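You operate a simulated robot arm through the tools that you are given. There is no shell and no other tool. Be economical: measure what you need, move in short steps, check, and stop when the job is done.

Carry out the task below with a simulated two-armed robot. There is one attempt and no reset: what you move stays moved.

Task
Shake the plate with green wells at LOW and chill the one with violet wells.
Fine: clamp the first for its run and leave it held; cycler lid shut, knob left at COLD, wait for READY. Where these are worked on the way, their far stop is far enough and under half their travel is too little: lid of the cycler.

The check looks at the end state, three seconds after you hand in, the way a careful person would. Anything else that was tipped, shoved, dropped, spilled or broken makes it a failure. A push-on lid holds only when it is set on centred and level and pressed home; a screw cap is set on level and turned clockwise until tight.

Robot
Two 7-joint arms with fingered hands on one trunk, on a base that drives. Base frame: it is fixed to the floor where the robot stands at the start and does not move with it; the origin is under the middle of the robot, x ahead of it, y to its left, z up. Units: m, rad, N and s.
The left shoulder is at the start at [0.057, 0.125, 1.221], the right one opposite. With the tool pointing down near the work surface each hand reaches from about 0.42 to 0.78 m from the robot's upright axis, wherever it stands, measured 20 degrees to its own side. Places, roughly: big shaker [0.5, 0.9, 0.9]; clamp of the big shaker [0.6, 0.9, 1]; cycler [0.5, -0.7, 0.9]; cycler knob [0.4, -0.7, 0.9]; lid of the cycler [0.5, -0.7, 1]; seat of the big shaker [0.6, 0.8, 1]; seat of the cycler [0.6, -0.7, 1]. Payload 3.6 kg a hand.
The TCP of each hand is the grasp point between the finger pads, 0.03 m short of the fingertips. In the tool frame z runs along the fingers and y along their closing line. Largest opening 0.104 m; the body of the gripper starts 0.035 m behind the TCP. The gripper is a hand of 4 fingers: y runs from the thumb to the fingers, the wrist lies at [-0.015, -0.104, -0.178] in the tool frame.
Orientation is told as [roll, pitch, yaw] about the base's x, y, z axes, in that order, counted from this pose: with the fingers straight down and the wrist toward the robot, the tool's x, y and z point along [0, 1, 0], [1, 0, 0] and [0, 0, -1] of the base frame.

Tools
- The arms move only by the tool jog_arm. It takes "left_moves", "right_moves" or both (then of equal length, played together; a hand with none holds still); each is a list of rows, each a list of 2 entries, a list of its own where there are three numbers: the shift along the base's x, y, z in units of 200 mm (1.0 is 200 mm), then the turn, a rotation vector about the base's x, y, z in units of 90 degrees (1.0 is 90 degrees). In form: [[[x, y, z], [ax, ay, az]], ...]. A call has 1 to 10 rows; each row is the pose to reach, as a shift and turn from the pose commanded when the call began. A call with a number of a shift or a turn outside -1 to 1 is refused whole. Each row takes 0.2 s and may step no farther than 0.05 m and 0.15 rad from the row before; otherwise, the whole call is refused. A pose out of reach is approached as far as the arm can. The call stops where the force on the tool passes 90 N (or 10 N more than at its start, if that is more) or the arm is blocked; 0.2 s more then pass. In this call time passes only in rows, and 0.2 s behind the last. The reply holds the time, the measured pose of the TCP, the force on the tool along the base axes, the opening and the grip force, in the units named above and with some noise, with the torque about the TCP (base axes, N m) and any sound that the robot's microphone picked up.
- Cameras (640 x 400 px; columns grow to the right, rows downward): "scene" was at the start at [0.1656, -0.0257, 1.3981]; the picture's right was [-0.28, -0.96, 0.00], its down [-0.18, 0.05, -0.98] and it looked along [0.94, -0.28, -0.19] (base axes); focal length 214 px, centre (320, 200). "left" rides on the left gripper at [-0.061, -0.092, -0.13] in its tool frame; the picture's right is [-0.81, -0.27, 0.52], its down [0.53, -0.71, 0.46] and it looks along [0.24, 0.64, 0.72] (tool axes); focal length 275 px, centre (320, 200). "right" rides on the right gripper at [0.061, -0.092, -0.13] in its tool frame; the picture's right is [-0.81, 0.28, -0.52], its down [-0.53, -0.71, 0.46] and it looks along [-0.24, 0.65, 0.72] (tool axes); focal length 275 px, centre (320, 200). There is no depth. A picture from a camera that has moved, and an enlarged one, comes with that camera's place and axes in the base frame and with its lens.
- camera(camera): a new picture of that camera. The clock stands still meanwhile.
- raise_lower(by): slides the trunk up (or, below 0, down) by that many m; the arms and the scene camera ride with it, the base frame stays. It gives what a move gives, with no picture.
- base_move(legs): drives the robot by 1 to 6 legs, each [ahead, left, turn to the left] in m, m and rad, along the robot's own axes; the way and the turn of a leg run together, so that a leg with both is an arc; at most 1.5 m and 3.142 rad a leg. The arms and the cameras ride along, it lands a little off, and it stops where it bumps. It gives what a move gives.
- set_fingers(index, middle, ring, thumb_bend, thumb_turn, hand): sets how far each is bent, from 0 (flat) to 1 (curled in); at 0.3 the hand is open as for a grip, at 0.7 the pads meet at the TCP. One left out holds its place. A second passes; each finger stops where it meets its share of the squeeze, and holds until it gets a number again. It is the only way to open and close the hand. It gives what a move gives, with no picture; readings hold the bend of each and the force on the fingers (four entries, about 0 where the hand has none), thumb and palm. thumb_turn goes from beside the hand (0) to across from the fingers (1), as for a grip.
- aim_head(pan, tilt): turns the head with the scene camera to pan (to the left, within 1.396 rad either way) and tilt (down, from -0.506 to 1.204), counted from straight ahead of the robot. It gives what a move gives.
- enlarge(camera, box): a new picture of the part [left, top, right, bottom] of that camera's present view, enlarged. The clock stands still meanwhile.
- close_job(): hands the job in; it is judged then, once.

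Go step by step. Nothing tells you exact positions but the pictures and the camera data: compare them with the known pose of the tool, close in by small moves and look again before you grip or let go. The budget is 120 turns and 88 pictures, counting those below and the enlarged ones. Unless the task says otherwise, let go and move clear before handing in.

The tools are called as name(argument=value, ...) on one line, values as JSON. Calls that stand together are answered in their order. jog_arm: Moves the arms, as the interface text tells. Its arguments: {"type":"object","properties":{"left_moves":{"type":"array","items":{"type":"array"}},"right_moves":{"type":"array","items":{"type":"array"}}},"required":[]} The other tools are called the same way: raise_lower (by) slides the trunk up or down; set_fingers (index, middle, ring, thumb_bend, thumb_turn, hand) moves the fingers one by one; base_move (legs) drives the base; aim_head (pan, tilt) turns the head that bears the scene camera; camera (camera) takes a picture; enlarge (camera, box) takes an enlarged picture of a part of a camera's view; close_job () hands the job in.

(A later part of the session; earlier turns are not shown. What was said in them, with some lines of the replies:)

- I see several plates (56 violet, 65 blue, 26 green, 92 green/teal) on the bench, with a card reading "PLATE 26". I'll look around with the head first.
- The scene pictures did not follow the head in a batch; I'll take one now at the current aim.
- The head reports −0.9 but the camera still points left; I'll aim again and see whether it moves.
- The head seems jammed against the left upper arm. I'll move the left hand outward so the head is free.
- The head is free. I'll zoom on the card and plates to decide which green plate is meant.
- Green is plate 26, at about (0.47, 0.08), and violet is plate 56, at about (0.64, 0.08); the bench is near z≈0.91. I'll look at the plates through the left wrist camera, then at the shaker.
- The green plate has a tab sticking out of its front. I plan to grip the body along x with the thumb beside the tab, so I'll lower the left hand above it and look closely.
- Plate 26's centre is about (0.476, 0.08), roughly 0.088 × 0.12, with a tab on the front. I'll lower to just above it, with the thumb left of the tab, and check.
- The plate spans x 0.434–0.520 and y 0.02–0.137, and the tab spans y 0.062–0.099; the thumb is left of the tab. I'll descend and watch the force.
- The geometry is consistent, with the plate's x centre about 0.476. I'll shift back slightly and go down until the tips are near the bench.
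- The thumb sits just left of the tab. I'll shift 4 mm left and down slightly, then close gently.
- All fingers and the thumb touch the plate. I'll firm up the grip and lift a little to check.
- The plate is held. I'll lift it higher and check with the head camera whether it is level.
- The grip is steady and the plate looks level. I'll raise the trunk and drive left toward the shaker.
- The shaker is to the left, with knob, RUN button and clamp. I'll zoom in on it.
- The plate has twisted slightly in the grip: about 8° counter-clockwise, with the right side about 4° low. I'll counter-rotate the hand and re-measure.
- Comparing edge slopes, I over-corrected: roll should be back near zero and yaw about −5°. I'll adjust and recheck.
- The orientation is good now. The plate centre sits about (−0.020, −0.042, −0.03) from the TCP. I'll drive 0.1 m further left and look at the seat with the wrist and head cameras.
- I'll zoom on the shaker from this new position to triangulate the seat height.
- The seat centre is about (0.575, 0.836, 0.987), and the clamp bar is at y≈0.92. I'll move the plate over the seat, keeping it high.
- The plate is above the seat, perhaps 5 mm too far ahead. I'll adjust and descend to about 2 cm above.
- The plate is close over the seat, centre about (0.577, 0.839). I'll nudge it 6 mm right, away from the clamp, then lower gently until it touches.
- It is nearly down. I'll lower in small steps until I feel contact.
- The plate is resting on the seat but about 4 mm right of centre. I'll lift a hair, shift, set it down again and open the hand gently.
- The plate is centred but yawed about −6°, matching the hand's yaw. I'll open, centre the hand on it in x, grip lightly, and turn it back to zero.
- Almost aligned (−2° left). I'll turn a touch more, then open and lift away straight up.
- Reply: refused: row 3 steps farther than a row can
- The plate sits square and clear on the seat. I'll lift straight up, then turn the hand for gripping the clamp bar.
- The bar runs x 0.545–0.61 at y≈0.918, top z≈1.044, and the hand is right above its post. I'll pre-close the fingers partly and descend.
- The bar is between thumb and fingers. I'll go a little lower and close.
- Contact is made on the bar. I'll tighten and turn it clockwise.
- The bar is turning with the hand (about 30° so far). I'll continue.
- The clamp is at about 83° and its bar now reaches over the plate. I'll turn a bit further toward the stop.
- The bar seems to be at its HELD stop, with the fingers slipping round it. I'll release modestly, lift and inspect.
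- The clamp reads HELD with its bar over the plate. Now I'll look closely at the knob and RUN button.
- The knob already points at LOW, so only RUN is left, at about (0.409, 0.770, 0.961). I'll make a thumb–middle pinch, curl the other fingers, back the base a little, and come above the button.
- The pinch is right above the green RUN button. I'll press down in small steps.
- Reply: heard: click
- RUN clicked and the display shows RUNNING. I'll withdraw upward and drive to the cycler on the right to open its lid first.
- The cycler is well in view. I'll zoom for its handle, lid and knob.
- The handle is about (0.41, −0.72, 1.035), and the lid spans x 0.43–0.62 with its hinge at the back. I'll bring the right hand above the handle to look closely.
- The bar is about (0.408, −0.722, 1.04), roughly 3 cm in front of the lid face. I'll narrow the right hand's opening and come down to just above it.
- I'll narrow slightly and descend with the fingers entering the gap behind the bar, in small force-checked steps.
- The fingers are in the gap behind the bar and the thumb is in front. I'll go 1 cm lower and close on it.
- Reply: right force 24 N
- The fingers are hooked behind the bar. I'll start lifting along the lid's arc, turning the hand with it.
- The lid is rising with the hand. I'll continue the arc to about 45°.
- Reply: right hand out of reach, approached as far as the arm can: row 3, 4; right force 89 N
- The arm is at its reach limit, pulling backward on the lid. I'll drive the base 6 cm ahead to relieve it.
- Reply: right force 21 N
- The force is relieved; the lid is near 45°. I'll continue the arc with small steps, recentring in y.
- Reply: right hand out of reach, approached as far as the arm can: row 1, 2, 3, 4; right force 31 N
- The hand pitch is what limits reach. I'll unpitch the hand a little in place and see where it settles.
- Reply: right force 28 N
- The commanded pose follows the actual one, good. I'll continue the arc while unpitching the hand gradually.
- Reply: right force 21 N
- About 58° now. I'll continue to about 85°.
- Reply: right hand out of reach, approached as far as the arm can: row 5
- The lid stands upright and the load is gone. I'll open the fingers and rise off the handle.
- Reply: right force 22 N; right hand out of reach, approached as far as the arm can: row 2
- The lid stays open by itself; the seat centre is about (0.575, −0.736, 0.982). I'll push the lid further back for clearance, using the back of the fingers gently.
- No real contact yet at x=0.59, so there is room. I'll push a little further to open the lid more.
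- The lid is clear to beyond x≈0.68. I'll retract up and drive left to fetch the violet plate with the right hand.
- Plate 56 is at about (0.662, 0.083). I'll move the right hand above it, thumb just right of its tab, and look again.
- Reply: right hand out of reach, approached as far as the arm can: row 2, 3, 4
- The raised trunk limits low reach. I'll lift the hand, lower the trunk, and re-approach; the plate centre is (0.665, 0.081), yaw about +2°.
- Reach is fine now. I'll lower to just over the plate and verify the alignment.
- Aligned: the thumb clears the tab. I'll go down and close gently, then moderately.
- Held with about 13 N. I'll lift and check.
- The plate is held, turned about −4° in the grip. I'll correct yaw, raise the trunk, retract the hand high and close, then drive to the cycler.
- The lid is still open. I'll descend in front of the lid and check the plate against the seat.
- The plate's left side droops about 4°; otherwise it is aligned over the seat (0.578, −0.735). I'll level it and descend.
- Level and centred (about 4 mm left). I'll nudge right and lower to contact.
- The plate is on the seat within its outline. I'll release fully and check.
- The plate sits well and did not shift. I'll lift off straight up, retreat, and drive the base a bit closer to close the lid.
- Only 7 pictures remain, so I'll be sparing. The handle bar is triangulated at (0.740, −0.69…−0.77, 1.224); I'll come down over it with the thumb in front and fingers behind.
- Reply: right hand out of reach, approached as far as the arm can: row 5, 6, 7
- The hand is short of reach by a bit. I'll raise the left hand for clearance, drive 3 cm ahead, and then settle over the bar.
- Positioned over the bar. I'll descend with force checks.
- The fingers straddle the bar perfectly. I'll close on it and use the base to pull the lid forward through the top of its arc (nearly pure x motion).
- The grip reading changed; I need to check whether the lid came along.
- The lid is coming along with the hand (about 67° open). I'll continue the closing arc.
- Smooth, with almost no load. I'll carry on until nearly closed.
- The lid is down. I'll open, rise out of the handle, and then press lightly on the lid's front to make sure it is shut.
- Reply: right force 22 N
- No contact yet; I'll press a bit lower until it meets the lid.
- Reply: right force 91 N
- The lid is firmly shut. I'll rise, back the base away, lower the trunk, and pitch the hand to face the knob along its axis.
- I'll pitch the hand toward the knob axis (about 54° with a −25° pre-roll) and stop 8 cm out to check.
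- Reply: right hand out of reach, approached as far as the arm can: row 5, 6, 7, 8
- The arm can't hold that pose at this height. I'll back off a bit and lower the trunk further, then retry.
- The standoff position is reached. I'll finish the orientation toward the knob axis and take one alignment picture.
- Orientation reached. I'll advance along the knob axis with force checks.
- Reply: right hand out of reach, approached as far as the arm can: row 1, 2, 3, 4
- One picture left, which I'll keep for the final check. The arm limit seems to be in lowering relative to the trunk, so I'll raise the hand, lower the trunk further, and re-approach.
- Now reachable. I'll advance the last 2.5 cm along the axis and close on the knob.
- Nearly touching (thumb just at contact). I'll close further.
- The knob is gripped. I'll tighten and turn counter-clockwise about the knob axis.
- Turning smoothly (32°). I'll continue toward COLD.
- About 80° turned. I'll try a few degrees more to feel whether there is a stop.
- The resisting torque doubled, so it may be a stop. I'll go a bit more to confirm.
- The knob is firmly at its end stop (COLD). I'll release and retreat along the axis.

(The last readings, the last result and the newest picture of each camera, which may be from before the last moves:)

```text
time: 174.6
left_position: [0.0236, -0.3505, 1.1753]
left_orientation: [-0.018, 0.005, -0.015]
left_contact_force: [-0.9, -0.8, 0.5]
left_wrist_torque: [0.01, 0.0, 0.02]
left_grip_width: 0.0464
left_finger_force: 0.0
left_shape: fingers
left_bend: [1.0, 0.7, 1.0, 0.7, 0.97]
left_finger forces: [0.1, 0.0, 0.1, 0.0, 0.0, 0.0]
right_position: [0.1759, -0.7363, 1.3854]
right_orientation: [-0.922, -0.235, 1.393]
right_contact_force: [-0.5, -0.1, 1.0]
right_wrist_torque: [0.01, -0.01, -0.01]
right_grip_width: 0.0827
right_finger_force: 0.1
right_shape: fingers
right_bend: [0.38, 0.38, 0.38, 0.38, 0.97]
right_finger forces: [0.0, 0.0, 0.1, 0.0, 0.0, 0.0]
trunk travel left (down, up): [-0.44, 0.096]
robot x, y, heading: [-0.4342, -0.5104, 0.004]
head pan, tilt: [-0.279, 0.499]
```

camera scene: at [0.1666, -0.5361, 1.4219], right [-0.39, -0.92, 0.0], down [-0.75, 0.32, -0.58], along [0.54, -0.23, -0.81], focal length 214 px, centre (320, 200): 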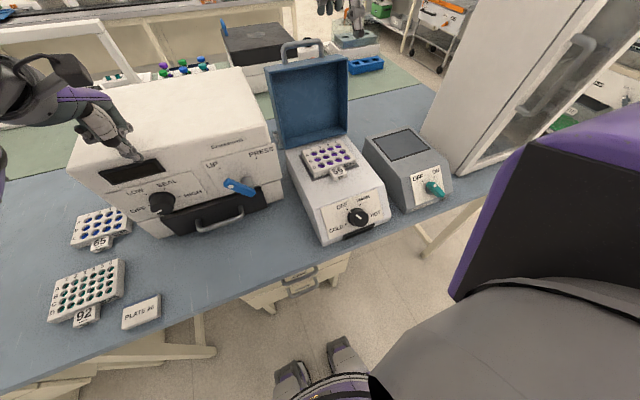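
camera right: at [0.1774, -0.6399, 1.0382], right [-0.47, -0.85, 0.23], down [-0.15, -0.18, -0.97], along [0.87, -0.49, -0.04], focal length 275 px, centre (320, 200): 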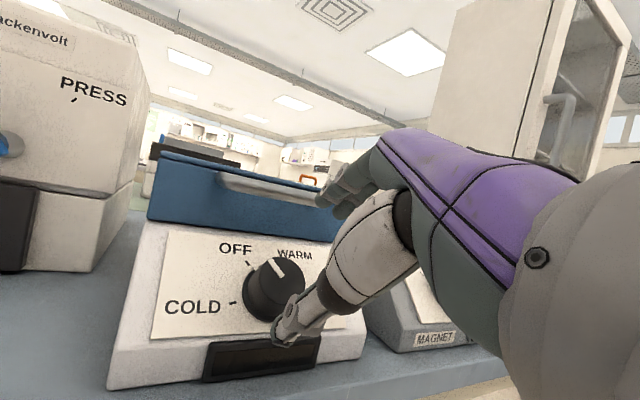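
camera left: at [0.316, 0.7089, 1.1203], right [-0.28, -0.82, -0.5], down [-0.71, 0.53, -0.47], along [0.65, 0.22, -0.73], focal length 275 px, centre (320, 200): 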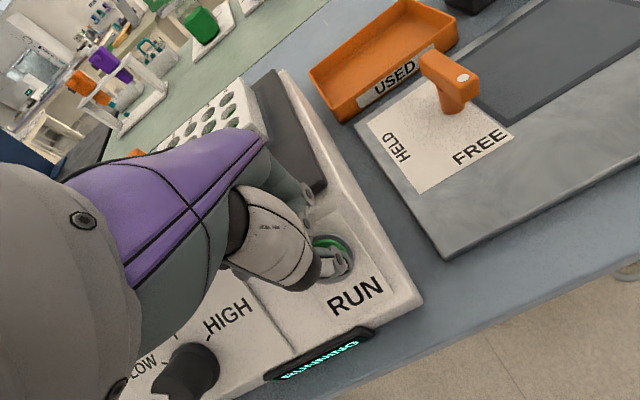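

Clear of the cycler. I'll move the right hand out of the line of sight and let time pass for the cycler to become READY, listening for a sound.

jog_arm(right_moves=[[[0, -0.2, 0], [0, 0, 0]], [[0, -0.4, 0], [0, 0, 0]], [[0, -0.6, 0], [0, 0, 0]], [[0, -0.8, 0], [0, 0, 0]], [[0, -0.8, 0], [0, 0, 0]], [[0, -0.8, 0], [0, 0, 0]], [[0, -0.8, 0], [0, 0, 0]], [[0, -0.8, 0], [0, 0, 0]], [[0, -0.8, 0], [0, 0, 0]], [[0, -0.8, 0], [0, 0, 0]]])

raise_lower(by=-0.3)

raise_lower(by=0.3)

raise_lower(by=-0.3)

raise_lower(by=0.3)

raise_lower(by=-0.3)

raise_lower(by=0.3)

```text
time: 176.8
left_position: [0.024, -0.3505, 1.175]
left_orientation: [-0.017, 0.005, -0.014]
left_contact_force: [0.6, 0.3, -0.7]
left_wrist_torque: [-0.02, 0.0, -0.03]
left_grip_width: 0.0467
left_finger_force: 0.0
left_shape: fingers
left_bend: [1.0, 0.7, 1.0, 0.7, 0.97]
left_finger forces: [0.0, 0.0, 0.1, 0.1, 0.0, 0.0]
right_position: [0.1757, -0.8974, 1.3854]
right_orientation: [-0.921, -0.235, 1.393]
right_contact_force: [-0.5, -0.6, 0.9]
right_wrist_torque: [-0.01, 0.03, -0.02]
right_grip_width: 0.0829
right_finger_force: 0.0
right_shape: fingers
right_bend: [0.38, 0.38, 0.38, 0.38, 0.97]
right_finger forces: [0.0, 0.0, 0.0, 0.1, 0.0, 0.1]
trunk travel left (down, up): [-0.44, 0.096]
robot x, y, heading: [-0.4353, -0.5087, -0.002]
head pan, tilt: [-0.279, 0.499]
```

```text
time: 179.8
left_position: [0.0234, -0.3495, 0.8751]
left_orientation: [-0.018, 0.003, -0.014]
left_contact_force: [-0.7, -1.1, -0.2]
left_wrist_torque: [-0.02, 0.0, -0.04]
left_grip_width: 0.0467
left_finger_force: 0.1
left_shape: fingers
left_bend: [1.0, 0.7, 1.0, 0.7, 0.97]
left_finger forces: [0.0, 0.0, 0.1, 0.0, 0.1, 0.1]
right_position: [0.1754, -0.8956, 1.0849]
right_orientation: [-0.923, -0.235, 1.391]
right_contact_force: [0.6, 0.3, -0.4]
right_wrist_torque: [0.01, 0.02, 0.01]
right_grip_width: 0.0828
right_finger_force: 0.0
right_shape: fingers
right_bend: [0.38, 0.38, 0.38, 0.38, 0.97]
right_finger forces: [0.0, 0.0, 0.1, 0.0, 0.0, 0.0]
trunk travel left (down, up): [-0.14, 0.396]
robot x, y, heading: [-0.4371, -0.5075, -0.0]
head pan, tilt: [-0.279, 0.499]
```

```text
time: 182.8
left_position: [0.0249, -0.3501, 1.1745]
left_orientation: [-0.018, 0.006, -0.014]
left_contact_force: [-0.5, 0.3, 0.5]
left_wrist_torque: [-0.01, -0.01, 0.01]
left_grip_width: 0.0464
left_finger_force: 0.0
left_shape: fingers
left_bend: [1.0, 0.7, 1.0, 0.7, 0.97]
left_finger forces: [0.0, 0.1, 0.0, 0.0, 0.0, 0.1]
right_position: [0.1763, -0.8952, 1.3849]
right_orientation: [-0.92, -0.234, 1.394]
right_contact_force: [0.8, 0.0, -0.6]
right_wrist_torque: [-0.01, 0.02, 0.0]
right_grip_width: 0.083
right_finger_force: 0.1
right_shape: fingers
right_bend: [0.38, 0.38, 0.38, 0.38, 0.97]
right_finger forces: [0.1, 0.0, 0.1, 0.0, 0.0, 0.0]
trunk travel left (down, up): [-0.44, 0.096]
robot x, y, heading: [-0.435, -0.5098, -0.001]
head pan, tilt: [-0.279, 0.499]
```

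```text
time: 185.8
left_position: [0.0227, -0.35, 0.8761]
left_orientation: [-0.018, 0.004, -0.013]
left_contact_force: [1.0, 0.5, -0.5]
left_wrist_torque: [-0.02, -0.02, 0.01]
left_grip_width: 0.0463
left_finger_force: 0.1
left_shape: fingers
left_bend: [1.0, 0.7, 1.0, 0.7, 0.97]
left_finger forces: [0.0, 0.0, 0.1, 0.0, 0.1, 0.1]
right_position: [0.175, -0.8942, 1.0856]
right_orientation: [-0.922, -0.235, 1.391]
right_contact_force: [1.0, 0.4, 1.1]
right_wrist_torque: [0.0, 0.0, -0.01]
right_grip_width: 0.083
right_finger_force: 0.1
right_shape: fingers
right_bend: [0.38, 0.38, 0.38, 0.38, 0.97]
right_finger forces: [0.1, 0.1, 0.0, 0.0, 0.1, 0.0]
trunk travel left (down, up): [-0.14, 0.396]
robot x, y, heading: [-0.4368, -0.5109, 0.002]
head pan, tilt: [-0.279, 0.499]
```

```text
time: 188.8
left_position: [0.0238, -0.3502, 1.1742]
left_orientation: [-0.017, 0.004, -0.014]
left_contact_force: [-0.3, 0.0, 0.2]
left_wrist_torque: [0.03, 0.01, -0.02]
left_grip_width: 0.0465
left_finger_force: 0.0
left_shape: fingers
left_bend: [1.0, 0.7, 1.0, 0.7, 0.97]
left_finger forces: [0.0, 0.0, 0.0, 0.0, 0.1, 0.0]
right_position: [0.1755, -0.894, 1.3832]
right_orientation: [-0.922, -0.237, 1.392]
right_contact_force: [0.4, -0.9, 0.9]
right_wrist_torque: [0.01, -0.01, 0.01]
right_grip_width: 0.0826
right_finger_force: 0.2
right_shape: fingers
right_bend: [0.38, 0.38, 0.38, 0.38, 0.97]
right_finger forces: [0.0, 0.0, 0.0, 0.0, 0.0, 0.1]
trunk travel left (down, up): [-0.44, 0.096]
robot x, y, heading: [-0.4356, -0.5097, -0.003]
head pan, tilt: [-0.279, 0.499]
```

```text
time: 191.8
left_position: [0.0235, -0.3503, 0.8756]
left_orientation: [-0.018, 0.004, -0.014]
left_contact_force: [0.2, 0.1, 0.0]
left_wrist_torque: [0.01, -0.02, 0.01]
left_grip_width: 0.0466
left_finger_force: 0.0
left_shape: fingers
left_bend: [1.0, 0.7, 1.0, 0.7, 0.97]
left_finger forces: [0.0, 0.0, 0.0, 0.1, 0.0, 0.0]
right_position: [0.1761, -0.8951, 1.0844]
right_orientation: [-0.921, -0.236, 1.393]
right_contact_force: [-0.3, 0.3, -0.9]
right_wrist_torque: [-0.01, -0.01, -0.01]
right_grip_width: 0.0827
right_finger_force: 0.1
right_shape: fingers
right_bend: [0.38, 0.38, 0.38, 0.38, 0.97]
right_finger forces: [0.1, 0.0, 0.0, 0.1, 0.0, 0.0]
trunk travel left (down, up): [-0.14, 0.396]
robot x, y, heading: [-0.4352, -0.5112, 0.004]
head pan, tilt: [-0.279, 0.499]
```

```text
time: 194.8
left_position: [0.0242, -0.3503, 1.1744]
left_orientation: [-0.019, 0.005, -0.013]
left_contact_force: [0.3, 0.2, 0.1]
left_wrist_torque: [0.01, 0.01, 0.0]
left_grip_width: 0.0464
left_finger_force: 0.0
left_shape: fingers
left_bend: [1.0, 0.7, 1.0, 0.7, 0.97]
left_finger forces: [0.1, 0.1, 0.1, 0.0, 0.0, 0.0]
right_position: [0.1754, -0.8946, 1.384]
right_orientation: [-0.922, -0.236, 1.392]
right_contact_force: [-0.8, 0.4, -0.2]
right_wrist_torque: [-0.02, -0.03, -0.03]
right_grip_width: 0.083
right_finger_force: 0.0
right_shape: fingers
right_bend: [0.38, 0.38, 0.38, 0.38, 0.97]
right_finger forces: [0.0, 0.0, 0.0, 0.1, 0.0, 0.0]
trunk travel left (down, up): [-0.44, 0.096]
robot x, y, heading: [-0.4346, -0.5089, -0.005]
head pan, tilt: [-0.279, 0.499]
```

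About 28 s have passed since the knob was set. I'll wait some more, then use the last picture.

raise_lower(by=-0.3)

raise_lower(by=0.3)

raise_lower(by=-0.3)

raise_lower(by=0.3)

raise_lower(by=-0.3)

raise_lower(by=0.3)

raise_lower(by=-0.3)

raise_lower(by=0.3)

enlarge(camera="scene", box=[260, 145, 380, 220])

```text
time: 197.8
left_position: [0.0225, -0.3512, 0.8756]
left_orientation: [-0.019, 0.005, -0.016]
left_contact_force: [0.0, -0.5, 0.2]
left_wrist_torque: [0.01, -0.01, 0.01]
left_grip_width: 0.0464
left_finger_force: 0.1
left_shape: fingers
left_bend: [1.0, 0.7, 1.0, 0.7, 0.97]
left_finger forces: [0.1, 0.1, 0.1, 0.1, 0.0, 0.0]
right_position: [0.174, -0.8948, 1.0848]
right_orientation: [-0.921, -0.235, 1.393]
right_contact_force: [-0.3, -0.3, -0.1]
right_wrist_torque: [0.0, 0.0, -0.01]
right_grip_width: 0.0827
right_finger_force: 0.0
right_shape: fingers
right_bend: [0.38, 0.38, 0.38, 0.38, 0.97]
right_finger forces: [0.0, 0.0, 0.0, 0.0, 0.0, 0.0]
trunk travel left (down, up): [-0.14, 0.396]
robot x, y, heading: [-0.4376, -0.5116, 0.0]
head pan, tilt: [-0.279, 0.499]
```

```text
time: 200.8
left_position: [0.0242, -0.35, 1.1754]
left_orientation: [-0.018, 0.005, -0.015]
left_contact_force: [-0.1, 1.2, -0.5]
left_wrist_torque: [-0.01, -0.02, 0.01]
left_grip_width: 0.0465
left_finger_force: 0.1
left_shape: fingers
left_bend: [1.0, 0.7, 1.0, 0.7, 0.97]
left_finger forces: [0.0, 0.0, 0.0, 0.0, 0.0, 0.0]
right_position: [0.1749, -0.8946, 1.3843]
right_orientation: [-0.921, -0.234, 1.393]
right_contact_force: [0.2, 0.1, 0.4]
right_wrist_torque: [0.04, -0.03, -0.04]
right_grip_width: 0.0829
right_finger_force: 0.1
right_shape: fingers
right_bend: [0.38, 0.38, 0.38, 0.38, 0.97]
right_finger forces: [0.0, 0.0, 0.0, 0.0, 0.0, 0.0]
trunk travel left (down, up): [-0.44, 0.096]
robot x, y, heading: [-0.4348, -0.511, -0.0]
head pan, tilt: [-0.279, 0.499]
```

```text
time: 203.8
left_position: [0.0221, -0.3495, 0.8762]
left_orientation: [-0.017, 0.004, -0.013]
left_contact_force: [0.1, 0.1, -1.1]
left_wrist_torque: [-0.02, -0.04, -0.03]
left_grip_width: 0.0462
left_finger_force: 0.1
left_shape: fingers
left_bend: [1.0, 0.7, 1.0, 0.7, 0.97]
left_finger forces: [0.0, 0.1, 0.0, 0.0, 0.0, 0.0]
right_position: [0.1744, -0.8943, 1.0841]
right_orientation: [-0.923, -0.237, 1.393]
right_contact_force: [0.2, 0.9, -0.2]
right_wrist_torque: [-0.02, -0.01, -0.01]
right_grip_width: 0.0826
right_finger_force: 0.2
right_shape: fingers
right_bend: [0.38, 0.38, 0.38, 0.38, 0.97]
right_finger forces: [0.1, 0.0, 0.0, 0.0, 0.0, 0.0]
trunk travel left (down, up): [-0.14, 0.396]
robot x, y, heading: [-0.4339, -0.5074, -0.006]
head pan, tilt: [-0.279, 0.499]
```

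```text
time: 206.8
left_position: [0.0241, -0.3502, 1.1748]
left_orientation: [-0.018, 0.006, -0.013]
left_contact_force: [-0.8, 0.2, -0.4]
left_wrist_torque: [0.0, 0.0, 0.0]
left_grip_width: 0.0463
left_finger_force: 0.1
left_shape: fingers
left_bend: [1.0, 0.7, 1.0, 0.7, 0.97]
left_finger forces: [0.0, 0.1, 0.1, 0.0, 0.0, 0.0]
right_position: [0.1753, -0.8944, 1.3849]
right_orientation: [-0.923, -0.236, 1.392]
right_contact_force: [0.1, -0.3, -0.9]
right_wrist_torque: [-0.03, -0.02, -0.02]
right_grip_width: 0.0826
right_finger_force: 0.0
right_shape: fingers
right_bend: [0.38, 0.38, 0.38, 0.38, 0.97]
right_finger forces: [0.0, 0.1, 0.1, 0.0, 0.0, 0.0]
trunk travel left (down, up): [-0.44, 0.096]
robot x, y, heading: [-0.4329, -0.5102, 0.001]
head pan, tilt: [-0.279, 0.499]
```

```text
time: 209.8
left_position: [0.0238, -0.3504, 0.8745]
left_orientation: [-0.018, 0.003, -0.014]
left_contact_force: [-0.1, -0.2, -1.2]
left_wrist_torque: [0.02, 0.0, 0.0]
left_grip_width: 0.0464
left_finger_force: 0.0
left_shape: fingers
left_bend: [1.0, 0.7, 1.0, 0.7, 0.97]
left_finger forces: [0.0, 0.1, 0.0, 0.0, 0.0, 0.0]
right_position: [0.1744, -0.8949, 1.0853]
right_orientation: [-0.921, -0.236, 1.393]
right_contact_force: [-1.6, 0.1, 1.2]
right_wrist_torque: [-0.07, 0.02, -0.04]
right_grip_width: 0.083
right_finger_force: 0.1
right_shape: fingers
right_bend: [0.38, 0.38, 0.38, 0.38, 0.97]
right_finger forces: [0.0, 0.0, 0.1, 0.0, 0.0, 0.0]
trunk travel left (down, up): [-0.14, 0.396]
robot x, y, heading: [-0.4344, -0.5089, 0.003]
head pan, tilt: [-0.279, 0.499]
```

```text
time: 212.8
left_position: [0.0254, -0.3503, 1.1762]
left_orientation: [-0.017, 0.007, -0.015]
left_contact_force: [0.0, -1.1, -1.0]
left_wrist_torque: [-0.01, -0.01, 0.01]
left_grip_width: 0.0464
left_finger_force: 0.0
left_shape: fingers
left_bend: [1.0, 0.7, 1.0, 0.7, 0.97]
left_finger forces: [0.1, 0.1, 0.0, 0.1, 0.0, 0.0]
right_position: [0.1758, -0.8948, 1.3841]
right_orientation: [-0.921, -0.237, 1.391]
right_contact_force: [-0.3, 0.3, 0.3]
right_wrist_torque: [0.0, -0.02, -0.01]
right_grip_width: 0.0827
right_finger_force: 0.1
right_shape: fingers
right_bend: [0.38, 0.38, 0.38, 0.38, 0.97]
right_finger forces: [0.0, 0.1, 0.0, 0.0, 0.0, 0.0]
trunk travel left (down, up): [-0.44, 0.096]
robot x, y, heading: [-0.4367, -0.5102, 0.002]
head pan, tilt: [-0.279, 0.499]
```

```text
time: 215.8
left_position: [0.0234, -0.3499, 0.8752]
left_orientation: [-0.019, 0.003, -0.014]
left_contact_force: [-0.4, -0.8, 0.9]
left_wrist_torque: [-0.03, -0.01, 0.01]
left_grip_width: 0.0463
left_finger_force: 0.1
left_shape: fingers
left_bend: [1.0, 0.7, 1.0, 0.7, 0.97]
left_finger forces: [0.1, 0.0, 0.0, 0.0, 0.0, 0.0]
right_position: [0.1738, -0.8946, 1.0841]
right_orientation: [-0.922, -0.233, 1.393]
right_contact_force: [0.1, 0.4, 0.8]
right_wrist_torque: [0.05, 0.0, -0.01]
right_grip_width: 0.0828
right_finger_force: 0.0
right_shape: fingers
right_bend: [0.38, 0.38, 0.38, 0.38, 0.97]
right_finger forces: [0.0, 0.1, 0.1, 0.1, 0.0, 0.1]
trunk travel left (down, up): [-0.14, 0.396]
robot x, y, heading: [-0.435, -0.5135, 0.003]
head pan, tilt: [-0.279, 0.499]
```

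```text
time: 218.8
left_position: [0.023, -0.3497, 1.1745]
left_orientation: [-0.018, 0.006, -0.013]
left_contact_force: [0.4, -0.6, -1.2]
left_wrist_torque: [-0.01, 0.0, 0.04]
left_grip_width: 0.0463
left_finger_force: 0.0
left_shape: fingers
left_bend: [1.0, 0.7, 1.0, 0.7, 0.97]
left_finger forces: [0.0, 0.0, 0.1, 0.1, 0.0, 0.0]
right_position: [0.1761, -0.8946, 1.3847]
right_orientation: [-0.921, -0.235, 1.393]
right_contact_force: [-0.7, -0.4, -0.8]
right_wrist_torque: [0.01, -0.02, 0.0]
right_grip_width: 0.0828
right_finger_force: 0.1
right_shape: fingers
right_bend: [0.38, 0.38, 0.38, 0.38, 0.97]
right_finger forces: [0.0, 0.0, 0.1, 0.0, 0.0, 0.0]
trunk travel left (down, up): [-0.44, 0.096]
robot x, y, heading: [-0.4353, -0.5115, 0.002]
head pan, tilt: [-0.279, 0.499]
```

```text
5.33 times, centred on (320, 182) of scene
camera zoom: at [-0.2659, -0.5342, 1.358], right [-0.28, -0.96, 0.0], down [-0.46, 0.13, -0.88], along [0.84, -0.24, -0.48], focal length 1144 px, centre (320, 293)
```

zoom: 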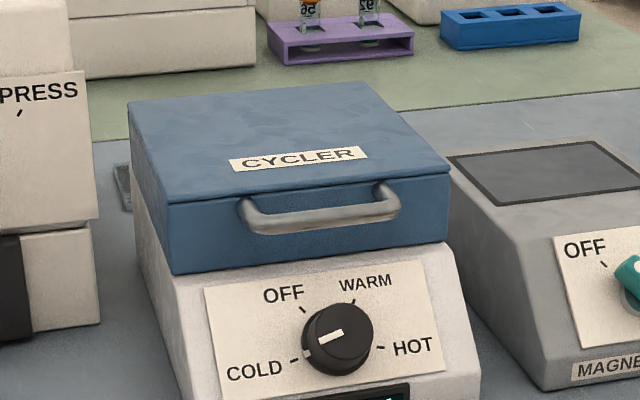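

The lid is shut, the knob points at COLD, and the display is lit, though its text is cut off. With no pictures left, I'll wait well longer for READY before handing in.

raise_lower(by=-0.3)

raise_lower(by=0.3)

raise_lower(by=-0.3)

raise_lower(by=0.3)

raise_lower(by=-0.3)

raise_lower(by=0.3)

raise_lower(by=-0.3)

raise_lower(by=0.3)

raise_lower(by=-0.3)

raise_lower(by=0.3)

raise_lower(by=-0.3)

raise_lower(by=0.3)

```text
time: 221.8
left_position: [0.0229, -0.3515, 0.876]
left_orientation: [-0.017, 0.003, -0.013]
left_contact_force: [-0.1, -0.4, -1.1]
left_wrist_torque: [0.0, -0.01, -0.01]
left_grip_width: 0.0464
left_finger_force: 0.0
left_shape: fingers
left_bend: [1.0, 0.7, 1.0, 0.7, 0.97]
left_finger forces: [0.0, 0.0, 0.0, 0.0, 0.0, 0.0]
right_position: [0.1747, -0.8947, 1.0845]
right_orientation: [-0.922, -0.236, 1.394]
right_contact_force: [-0.1, 0.2, -1.2]
right_wrist_torque: [0.0, 0.01, 0.0]
right_grip_width: 0.0827
right_finger_force: 0.1
right_shape: fingers
right_bend: [0.38, 0.38, 0.38, 0.38, 0.97]
right_finger forces: [0.0, 0.0, 0.0, 0.0, 0.1, 0.1]
trunk travel left (down, up): [-0.14, 0.396]
robot x, y, heading: [-0.4357, -0.5067, 0.001]
head pan, tilt: [-0.279, 0.499]
```

```text
time: 224.8
left_position: [0.0236, -0.3495, 1.1751]
left_orientation: [-0.018, 0.005, -0.013]
left_contact_force: [-1.1, -0.4, -0.5]
left_wrist_torque: [-0.02, 0.01, -0.02]
left_grip_width: 0.0465
left_finger_force: 0.1
left_shape: fingers
left_bend: [1.0, 0.7, 1.0, 0.7, 0.97]
left_finger forces: [0.0, 0.0, 0.0, 0.1, 0.0, 0.1]
right_position: [0.176, -0.8944, 1.3841]
right_orientation: [-0.923, -0.234, 1.393]
right_contact_force: [0.5, -0.6, 0.3]
right_wrist_torque: [0.0, 0.01, 0.02]
right_grip_width: 0.0826
right_finger_force: 0.1
right_shape: fingers
right_bend: [0.38, 0.38, 0.38, 0.38, 0.97]
right_finger forces: [0.0, 0.1, 0.0, 0.0, 0.0, 0.0]
trunk travel left (down, up): [-0.44, 0.096]
robot x, y, heading: [-0.4305, -0.5097, 0.003]
head pan, tilt: [-0.279, 0.499]
```

```text
time: 227.8
left_position: [0.023, -0.3497, 0.8755]
left_orientation: [-0.017, 0.002, -0.015]
left_contact_force: [-0.3, 0.2, -0.6]
left_wrist_torque: [-0.03, -0.01, 0.04]
left_grip_width: 0.0463
left_finger_force: 0.0
left_shape: fingers
left_bend: [1.0, 0.7, 1.0, 0.7, 0.97]
left_finger forces: [0.0, 0.0, 0.1, 0.0, 0.0, 0.0]
right_position: [0.1751, -0.8947, 1.085]
right_orientation: [-0.923, -0.235, 1.393]
right_contact_force: [1.0, 0.1, -0.1]
right_wrist_torque: [-0.01, -0.01, -0.01]
right_grip_width: 0.0828
right_finger_force: 0.1
right_shape: fingers
right_bend: [0.38, 0.38, 0.38, 0.38, 0.97]
right_finger forces: [0.0, 0.0, 0.0, 0.1, 0.1, 0.0]
trunk travel left (down, up): [-0.14, 0.396]
robot x, y, heading: [-0.4352, -0.5105, 0.001]
head pan, tilt: [-0.279, 0.499]
```

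```text
time: 230.8
left_position: [0.0238, -0.3503, 1.1742]
left_orientation: [-0.017, 0.004, -0.014]
left_contact_force: [0.3, 1.0, -0.4]
left_wrist_torque: [-0.01, 0.0, 0.0]
left_grip_width: 0.0463
left_finger_force: 0.1
left_shape: fingers
left_bend: [1.0, 0.7, 1.0, 0.7, 0.97]
left_finger forces: [0.0, 0.1, 0.0, 0.1, 0.1, 0.0]
right_position: [0.1748, -0.8939, 1.3837]
right_orientation: [-0.922, -0.236, 1.393]
right_contact_force: [-0.1, -0.7, 0.4]
right_wrist_torque: [-0.02, -0.01, 0.02]
right_grip_width: 0.0831
right_finger_force: 0.1
right_shape: fingers
right_bend: [0.38, 0.38, 0.38, 0.38, 0.97]
right_finger forces: [0.0, 0.0, 0.0, 0.0, 0.0, 0.0]
trunk travel left (down, up): [-0.44, 0.096]
robot x, y, heading: [-0.4359, -0.5136, -0.005]
head pan, tilt: [-0.279, 0.499]
```

```text
time: 233.8
left_position: [0.0231, -0.3498, 0.8741]
left_orientation: [-0.017, 0.003, -0.014]
left_contact_force: [-0.6, -0.7, 0.7]
left_wrist_torque: [0.01, 0.01, -0.01]
left_grip_width: 0.0464
left_finger_force: 0.0
left_shape: fingers
left_bend: [1.0, 0.7, 1.0, 0.7, 0.97]
left_finger forces: [0.0, 0.0, 0.1, 0.0, 0.0, 0.0]
right_position: [0.1738, -0.8948, 1.0857]
right_orientation: [-0.924, -0.236, 1.395]
right_contact_force: [-0.6, 0.4, -0.7]
right_wrist_torque: [-0.01, 0.02, -0.04]
right_grip_width: 0.0826
right_finger_force: 0.2
right_shape: fingers
right_bend: [0.38, 0.38, 0.38, 0.38, 0.97]
right_finger forces: [0.0, 0.0, 0.0, 0.1, 0.1, 0.1]
trunk travel left (down, up): [-0.14, 0.396]
robot x, y, heading: [-0.4361, -0.513, 0.005]
head pan, tilt: [-0.279, 0.499]
```

```text
time: 236.8
left_position: [0.0239, -0.3499, 1.1744]
left_orientation: [-0.018, 0.004, -0.014]
left_contact_force: [-0.8, -0.3, 0.2]
left_wrist_torque: [0.0, -0.02, 0.02]
left_grip_width: 0.0464
left_finger_force: 0.1
left_shape: fingers
left_bend: [1.0, 0.7, 1.0, 0.7, 0.97]
left_finger forces: [0.1, 0.0, 0.0, 0.0, 0.0, 0.0]
right_position: [0.1756, -0.894, 1.3835]
right_orientation: [-0.922, -0.237, 1.392]
right_contact_force: [-1.2, 0.6, 1.0]
right_wrist_torque: [0.0, -0.02, 0.03]
right_grip_width: 0.0828
right_finger_force: 0.1
right_shape: fingers
right_bend: [0.38, 0.38, 0.38, 0.38, 0.97]
right_finger forces: [0.1, 0.0, 0.0, 0.0, 0.0, 0.0]
trunk travel left (down, up): [-0.44, 0.096]
robot x, y, heading: [-0.4345, -0.5088, 0.002]
head pan, tilt: [-0.279, 0.499]
```

```text
time: 239.8
left_position: [0.0234, -0.3503, 0.8749]
left_orientation: [-0.017, 0.004, -0.012]
left_contact_force: [-0.5, 0.1, 0.1]
left_wrist_torque: [0.01, -0.01, -0.02]
left_grip_width: 0.0464
left_finger_force: 0.1
left_shape: fingers
left_bend: [1.0, 0.7, 1.0, 0.7, 0.97]
left_finger forces: [0.1, 0.0, 0.0, 0.0, 0.0, 0.0]
right_position: [0.1754, -0.8944, 1.0855]
right_orientation: [-0.924, -0.236, 1.392]
right_contact_force: [-0.5, 0.4, 0.3]
right_wrist_torque: [0.01, -0.01, 0.01]
right_grip_width: 0.0826
right_finger_force: 0.0
right_shape: fingers
right_bend: [0.38, 0.38, 0.38, 0.38, 0.97]
right_finger forces: [0.0, 0.1, 0.0, 0.1, 0.1, 0.0]
trunk travel left (down, up): [-0.14, 0.396]
robot x, y, heading: [-0.4341, -0.5084, 0.003]
head pan, tilt: [-0.279, 0.499]
```

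```text
time: 242.8
left_position: [0.0251, -0.3501, 1.1747]
left_orientation: [-0.018, 0.006, -0.013]
left_contact_force: [-0.7, 0.6, -0.3]
left_wrist_torque: [0.01, 0.02, -0.01]
left_grip_width: 0.0466
left_finger_force: 0.0
left_shape: fingers
left_bend: [1.0, 0.7, 1.0, 0.7, 0.97]
left_finger forces: [0.0, 0.0, 0.1, 0.0, 0.0, 0.0]
right_position: [0.1758, -0.894, 1.3832]
right_orientation: [-0.922, -0.235, 1.392]
right_contact_force: [-0.4, 0.2, 1.1]
right_wrist_torque: [0.02, 0.03, -0.03]
right_grip_width: 0.0827
right_finger_force: 0.1
right_shape: fingers
right_bend: [0.38, 0.38, 0.38, 0.38, 0.97]
right_finger forces: [0.0, 0.0, 0.0, 0.1, 0.1, 0.0]
trunk travel left (down, up): [-0.44, 0.096]
robot x, y, heading: [-0.4372, -0.5108, -0.002]
head pan, tilt: [-0.279, 0.499]
```

```text
time: 245.8
left_position: [0.0234, -0.3498, 0.8745]
left_orientation: [-0.018, 0.005, -0.013]
left_contact_force: [-0.1, 0.5, -0.4]
left_wrist_torque: [0.01, -0.04, -0.04]
left_grip_width: 0.0465
left_finger_force: 0.2
left_shape: fingers
left_bend: [1.0, 0.7, 1.0, 0.7, 0.97]
left_finger forces: [0.0, 0.1, 0.0, 0.0, 0.1, 0.0]
right_position: [0.174, -0.8944, 1.084]
right_orientation: [-0.925, -0.236, 1.393]
right_contact_force: [0.7, 0.0, 0.6]
right_wrist_torque: [-0.03, -0.03, 0.0]
right_grip_width: 0.0826
right_finger_force: 0.2
right_shape: fingers
right_bend: [0.38, 0.38, 0.38, 0.38, 0.97]
right_finger forces: [0.0, 0.0, 0.1, 0.0, 0.0, 0.1]
trunk travel left (down, up): [-0.14, 0.396]
robot x, y, heading: [-0.4369, -0.5098, 0.001]
head pan, tilt: [-0.279, 0.499]
```

```text
time: 248.8
left_position: [0.0242, -0.3509, 1.1751]
left_orientation: [-0.018, 0.005, -0.014]
left_contact_force: [0.3, 0.4, 0.5]
left_wrist_torque: [-0.01, -0.01, 0.01]
left_grip_width: 0.0466
left_finger_force: 0.0
left_shape: fingers
left_bend: [1.0, 0.7, 1.0, 0.7, 0.97]
left_finger forces: [0.0, 0.1, 0.0, 0.0, 0.1, 0.0]
right_position: [0.1758, -0.8946, 1.384]
right_orientation: [-0.923, -0.236, 1.392]
right_contact_force: [-0.4, 0.4, -0.6]
right_wrist_torque: [0.04, 0.01, -0.02]
right_grip_width: 0.0824
right_finger_force: 0.1
right_shape: fingers
right_bend: [0.38, 0.38, 0.38, 0.38, 0.97]
right_finger forces: [0.0, 0.0, 0.1, 0.0, 0.0, 0.0]
trunk travel left (down, up): [-0.44, 0.096]
robot x, y, heading: [-0.435, -0.5079, 0.0]
head pan, tilt: [-0.279, 0.499]
```

```text
time: 251.8
left_position: [0.0232, -0.3502, 0.8758]
left_orientation: [-0.018, 0.003, -0.014]
left_contact_force: [-1.4, -0.1, 1.2]
left_wrist_torque: [0.01, -0.02, -0.07]
left_grip_width: 0.0465
left_finger_force: 0.0
left_shape: fingers
left_bend: [1.0, 0.7, 1.0, 0.7, 0.97]
left_finger forces: [0.1, 0.1, 0.1, 0.0, 0.0, 0.0]
right_position: [0.1754, -0.8947, 1.0849]
right_orientation: [-0.924, -0.235, 1.393]
right_contact_force: [0.0, 0.5, -0.5]
right_wrist_torque: [0.0, 0.0, 0.01]
right_grip_width: 0.0827
right_finger_force: 0.0
right_shape: fingers
right_bend: [0.38, 0.38, 0.38, 0.38, 0.97]
right_finger forces: [0.0, 0.0, 0.0, 0.0, 0.0, 0.0]
trunk travel left (down, up): [-0.14, 0.396]
robot x, y, heading: [-0.4342, -0.5077, 0.001]
head pan, tilt: [-0.279, 0.499]
```

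```text
time: 254.8
left_position: [0.0245, -0.3501, 1.1751]
left_orientation: [-0.018, 0.006, -0.014]
left_contact_force: [-0.7, 0.4, 1.4]
left_wrist_torque: [-0.04, -0.02, -0.03]
left_grip_width: 0.0465
left_finger_force: 0.0
left_shape: fingers
left_bend: [1.0, 0.7, 1.0, 0.7, 0.97]
left_finger forces: [0.0, 0.1, 0.1, 0.1, 0.1, 0.0]
right_position: [0.1748, -0.8953, 1.3853]
right_orientation: [-0.922, -0.236, 1.392]
right_contact_force: [0.7, 0.0, -0.2]
right_wrist_torque: [0.0, 0.01, 0.02]
right_grip_width: 0.0829
right_finger_force: 0.1
right_shape: fingers
right_bend: [0.38, 0.38, 0.38, 0.38, 0.97]
right_finger forces: [0.1, 0.0, 0.0, 0.0, 0.1, 0.0]
trunk travel left (down, up): [-0.44, 0.096]
robot x, y, heading: [-0.434, -0.5132, -0.002]
head pan, tilt: [-0.279, 0.499]
```

Almost 90 s have passed since the knob was set to COLD. The lid is shut, both hands are clear, and the shaker was left running with its plate clamped, so I'm handing in.

close_job()

```text
The job is handed in.
```

I handed the job in with both plates set up as asked, but I never saw the cycler's display say READY. I waited almost 90 seconds after setting the knob; the display was lit, but its text was cut off in my last picture.

- **Green plate (26):** it is clamped at HELD on the big shaker, with the knob at LOW. I pressed RUN and the display showed RUNNING.
- **Violet plate (56):** it is on the cycler seat, with the lid shut and pressed down. The knob is at COLD.
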